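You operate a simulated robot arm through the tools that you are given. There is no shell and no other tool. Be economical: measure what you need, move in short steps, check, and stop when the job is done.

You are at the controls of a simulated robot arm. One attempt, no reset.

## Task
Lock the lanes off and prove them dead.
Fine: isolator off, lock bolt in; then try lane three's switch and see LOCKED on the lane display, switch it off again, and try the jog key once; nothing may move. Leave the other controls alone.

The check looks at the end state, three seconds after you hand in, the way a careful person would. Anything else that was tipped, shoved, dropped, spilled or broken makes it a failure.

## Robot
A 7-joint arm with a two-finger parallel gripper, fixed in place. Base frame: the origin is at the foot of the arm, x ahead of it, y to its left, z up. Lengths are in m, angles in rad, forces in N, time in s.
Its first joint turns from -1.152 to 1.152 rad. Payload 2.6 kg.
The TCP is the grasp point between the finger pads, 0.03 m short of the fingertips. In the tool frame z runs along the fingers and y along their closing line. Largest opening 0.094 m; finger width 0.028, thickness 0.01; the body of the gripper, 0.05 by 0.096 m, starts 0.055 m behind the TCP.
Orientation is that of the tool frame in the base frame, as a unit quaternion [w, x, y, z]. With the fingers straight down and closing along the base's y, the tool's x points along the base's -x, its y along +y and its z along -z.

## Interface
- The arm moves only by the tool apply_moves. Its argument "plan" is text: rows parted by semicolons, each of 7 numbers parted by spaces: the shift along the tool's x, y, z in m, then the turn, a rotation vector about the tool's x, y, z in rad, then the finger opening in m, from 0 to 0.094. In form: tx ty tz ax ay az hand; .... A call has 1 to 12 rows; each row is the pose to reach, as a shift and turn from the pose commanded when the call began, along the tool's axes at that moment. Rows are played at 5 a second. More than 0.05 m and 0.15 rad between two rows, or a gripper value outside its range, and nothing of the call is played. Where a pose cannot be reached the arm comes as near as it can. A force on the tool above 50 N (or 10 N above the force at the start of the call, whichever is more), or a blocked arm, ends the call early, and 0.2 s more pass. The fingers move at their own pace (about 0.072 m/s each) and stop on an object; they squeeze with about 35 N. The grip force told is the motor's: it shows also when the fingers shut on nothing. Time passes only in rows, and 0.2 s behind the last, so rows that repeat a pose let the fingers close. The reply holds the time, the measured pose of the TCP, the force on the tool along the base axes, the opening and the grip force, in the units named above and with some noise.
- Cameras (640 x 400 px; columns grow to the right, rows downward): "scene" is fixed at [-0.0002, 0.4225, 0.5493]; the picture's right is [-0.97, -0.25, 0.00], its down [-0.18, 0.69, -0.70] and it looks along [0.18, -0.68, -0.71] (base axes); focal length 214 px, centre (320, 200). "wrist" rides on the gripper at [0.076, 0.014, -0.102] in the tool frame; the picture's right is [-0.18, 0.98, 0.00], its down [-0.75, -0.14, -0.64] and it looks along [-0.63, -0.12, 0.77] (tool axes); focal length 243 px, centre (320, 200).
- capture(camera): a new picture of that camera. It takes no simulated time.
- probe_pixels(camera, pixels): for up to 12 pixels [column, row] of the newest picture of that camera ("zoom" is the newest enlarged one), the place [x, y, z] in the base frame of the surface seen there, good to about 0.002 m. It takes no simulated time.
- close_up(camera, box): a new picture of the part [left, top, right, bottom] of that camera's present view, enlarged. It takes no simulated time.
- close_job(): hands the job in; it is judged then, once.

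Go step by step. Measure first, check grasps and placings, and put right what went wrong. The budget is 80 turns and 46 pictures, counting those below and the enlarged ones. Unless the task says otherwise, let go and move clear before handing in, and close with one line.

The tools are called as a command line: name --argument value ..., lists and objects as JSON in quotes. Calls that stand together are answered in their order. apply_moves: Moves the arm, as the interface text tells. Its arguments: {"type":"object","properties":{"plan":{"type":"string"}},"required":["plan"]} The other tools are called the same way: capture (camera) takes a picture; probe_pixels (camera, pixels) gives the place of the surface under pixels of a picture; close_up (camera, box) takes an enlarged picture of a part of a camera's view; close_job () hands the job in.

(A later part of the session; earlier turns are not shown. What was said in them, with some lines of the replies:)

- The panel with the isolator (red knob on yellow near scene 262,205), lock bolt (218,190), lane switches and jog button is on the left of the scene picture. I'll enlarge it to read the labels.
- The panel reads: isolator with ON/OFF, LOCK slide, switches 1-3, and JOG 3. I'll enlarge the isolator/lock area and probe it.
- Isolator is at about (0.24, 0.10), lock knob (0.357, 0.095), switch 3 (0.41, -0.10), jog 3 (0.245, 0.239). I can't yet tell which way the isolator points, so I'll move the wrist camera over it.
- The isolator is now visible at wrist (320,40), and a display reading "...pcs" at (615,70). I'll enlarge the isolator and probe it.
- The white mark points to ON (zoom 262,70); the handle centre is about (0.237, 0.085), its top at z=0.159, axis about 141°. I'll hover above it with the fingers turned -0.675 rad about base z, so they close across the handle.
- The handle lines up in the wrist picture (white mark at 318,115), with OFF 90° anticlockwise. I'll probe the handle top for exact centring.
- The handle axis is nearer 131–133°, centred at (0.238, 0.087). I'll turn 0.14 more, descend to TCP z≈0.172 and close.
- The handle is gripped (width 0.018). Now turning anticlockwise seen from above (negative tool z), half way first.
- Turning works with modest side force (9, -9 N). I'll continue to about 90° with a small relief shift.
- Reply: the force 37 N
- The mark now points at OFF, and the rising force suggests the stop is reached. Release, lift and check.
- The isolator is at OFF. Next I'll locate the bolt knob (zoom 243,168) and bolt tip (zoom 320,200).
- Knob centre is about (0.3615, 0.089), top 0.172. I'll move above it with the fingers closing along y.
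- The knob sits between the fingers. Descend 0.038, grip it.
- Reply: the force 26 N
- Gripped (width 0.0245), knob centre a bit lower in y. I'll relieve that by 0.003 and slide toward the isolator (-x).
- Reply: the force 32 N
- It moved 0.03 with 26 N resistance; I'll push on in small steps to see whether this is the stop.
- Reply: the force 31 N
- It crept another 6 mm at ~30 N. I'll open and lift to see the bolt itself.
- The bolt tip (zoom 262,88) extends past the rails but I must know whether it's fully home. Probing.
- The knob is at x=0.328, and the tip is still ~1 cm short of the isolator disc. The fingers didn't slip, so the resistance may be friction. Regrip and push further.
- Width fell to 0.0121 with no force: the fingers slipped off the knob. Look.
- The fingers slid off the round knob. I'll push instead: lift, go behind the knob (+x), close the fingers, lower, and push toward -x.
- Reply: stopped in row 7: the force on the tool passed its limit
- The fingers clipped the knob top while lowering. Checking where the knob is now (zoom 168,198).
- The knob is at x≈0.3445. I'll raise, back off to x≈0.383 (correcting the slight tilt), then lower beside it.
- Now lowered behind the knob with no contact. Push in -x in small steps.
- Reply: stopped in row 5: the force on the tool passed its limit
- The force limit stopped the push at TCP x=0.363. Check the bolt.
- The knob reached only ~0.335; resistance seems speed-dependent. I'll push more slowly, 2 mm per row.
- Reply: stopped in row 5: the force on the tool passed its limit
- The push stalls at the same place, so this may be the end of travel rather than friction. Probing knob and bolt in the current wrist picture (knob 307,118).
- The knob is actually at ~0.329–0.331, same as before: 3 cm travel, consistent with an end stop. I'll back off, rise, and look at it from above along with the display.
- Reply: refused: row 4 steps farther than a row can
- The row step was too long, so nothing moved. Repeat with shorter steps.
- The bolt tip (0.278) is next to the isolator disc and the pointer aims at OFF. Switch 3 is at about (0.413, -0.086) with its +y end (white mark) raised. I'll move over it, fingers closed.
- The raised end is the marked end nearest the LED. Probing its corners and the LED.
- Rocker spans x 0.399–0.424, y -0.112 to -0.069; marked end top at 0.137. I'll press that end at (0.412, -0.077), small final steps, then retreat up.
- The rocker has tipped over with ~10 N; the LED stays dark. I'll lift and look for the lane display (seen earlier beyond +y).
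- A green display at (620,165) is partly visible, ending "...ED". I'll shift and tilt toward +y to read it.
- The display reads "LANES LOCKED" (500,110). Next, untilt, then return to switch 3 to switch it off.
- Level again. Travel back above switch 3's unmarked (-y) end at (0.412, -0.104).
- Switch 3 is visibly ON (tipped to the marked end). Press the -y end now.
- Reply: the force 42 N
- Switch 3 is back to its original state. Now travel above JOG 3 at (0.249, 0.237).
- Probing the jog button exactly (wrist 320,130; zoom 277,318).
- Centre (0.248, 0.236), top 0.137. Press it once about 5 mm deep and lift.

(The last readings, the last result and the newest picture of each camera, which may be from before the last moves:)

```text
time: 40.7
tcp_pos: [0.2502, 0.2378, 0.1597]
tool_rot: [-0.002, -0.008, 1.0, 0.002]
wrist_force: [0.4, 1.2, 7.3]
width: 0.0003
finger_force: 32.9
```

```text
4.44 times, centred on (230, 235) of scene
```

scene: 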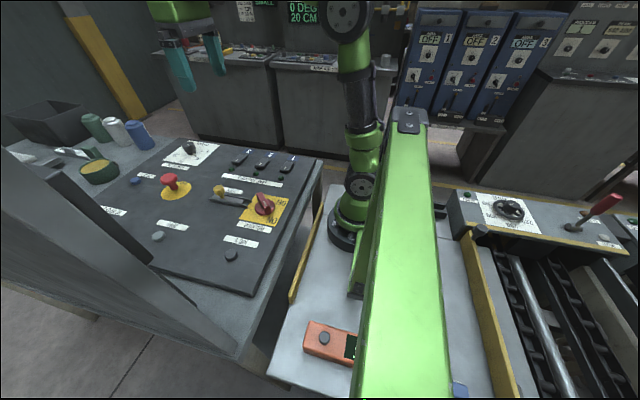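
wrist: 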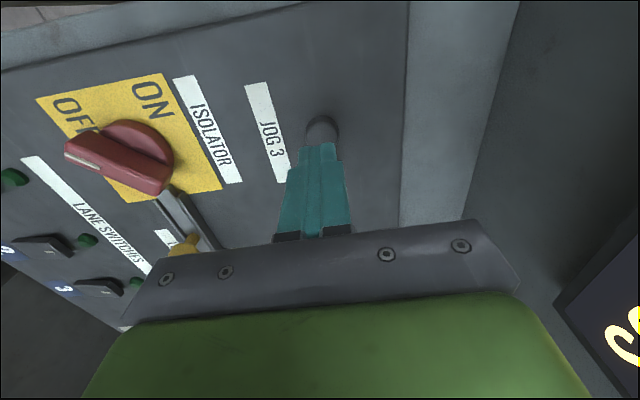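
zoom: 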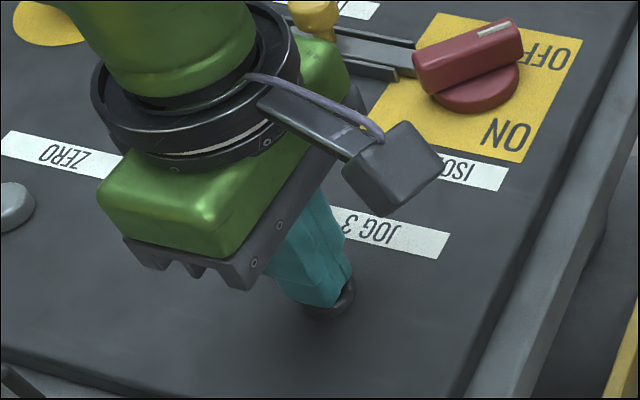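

The button is pushed in ~7 mm at 7 N (spring). I'll press slightly deeper in the same stroke to be sure it bottoms.

apply_moves --plan "0 0 0.002 0 0 0 0; 0 0 0.003 0 0 0 0; 0 0 0.003 0 0 0 0"

apply_moves --plan "0 0 -0.02 0 0 0 0; 0 0 -0.06 0 0 0 0; 0 -0.02 -0.10 0 0 0 0; 0 -0.04 -0.14 0 0 0 0; 0 -0.05 -0.18 0 0 0 0; 0 -0.05 -0.22 0 0 0 0; 0 -0.05 -0.26 0 0 0 0; 0 -0.05 -0.26 0 0 0 0.03; 0 -0.05 -0.26 0 0 0 0.03"

capture --camera "wrist"

close_up --camera "scene" --box '[130, 130, 310, 280]'

```text
time: 41.5
tcp_pos: [0.2514, 0.2354, 0.1577]
tool_rot: [-0.002, -0.007, 1.0, 0.003]
wrist_force: [4.2, -2.2, 23.1]
width: 0.0002
finger_force: 33.1
```

```text
time: 43.5
tcp_pos: [0.2509, 0.1881, 0.4142]
tool_rot: [-0.003, -0.007, 1.0, 0.001]
wrist_force: [0.5, 0.2, 0.0]
width: 0.03
finger_force: 0.1
```

```text
8 pictures are left
```

wrist: 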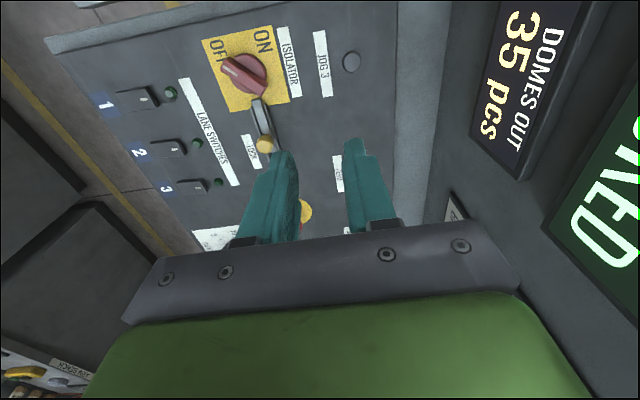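

```text
2.67 times, centred on (220, 205) of scene
```

zoom: 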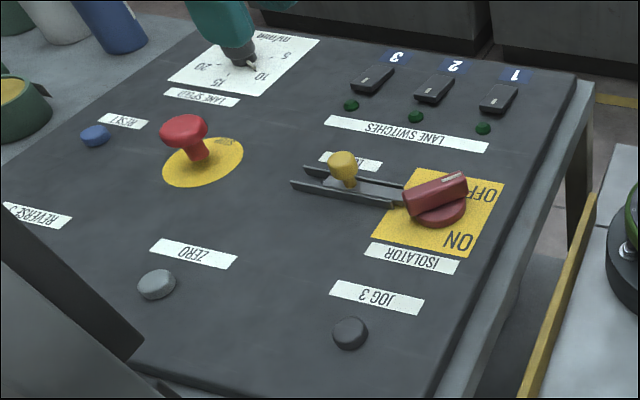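

The isolator points to OFF, the bolt is in, switch 3 is back off, and JOG 3 was pressed once. The display (600,190) still shows LOCKED, the LEDs are dark, the counter is unchanged at 35 pcs, and the arm is clear. Handing in.

close_job

```text
The job is handed in.
```

The lanes are locked off and dead: isolator at OFF, bolt in to its stop, LANES LOCKED on the display with lane three's switch on and still showing after I switched it off, and one press of JOG 3 moved nothing I could see.
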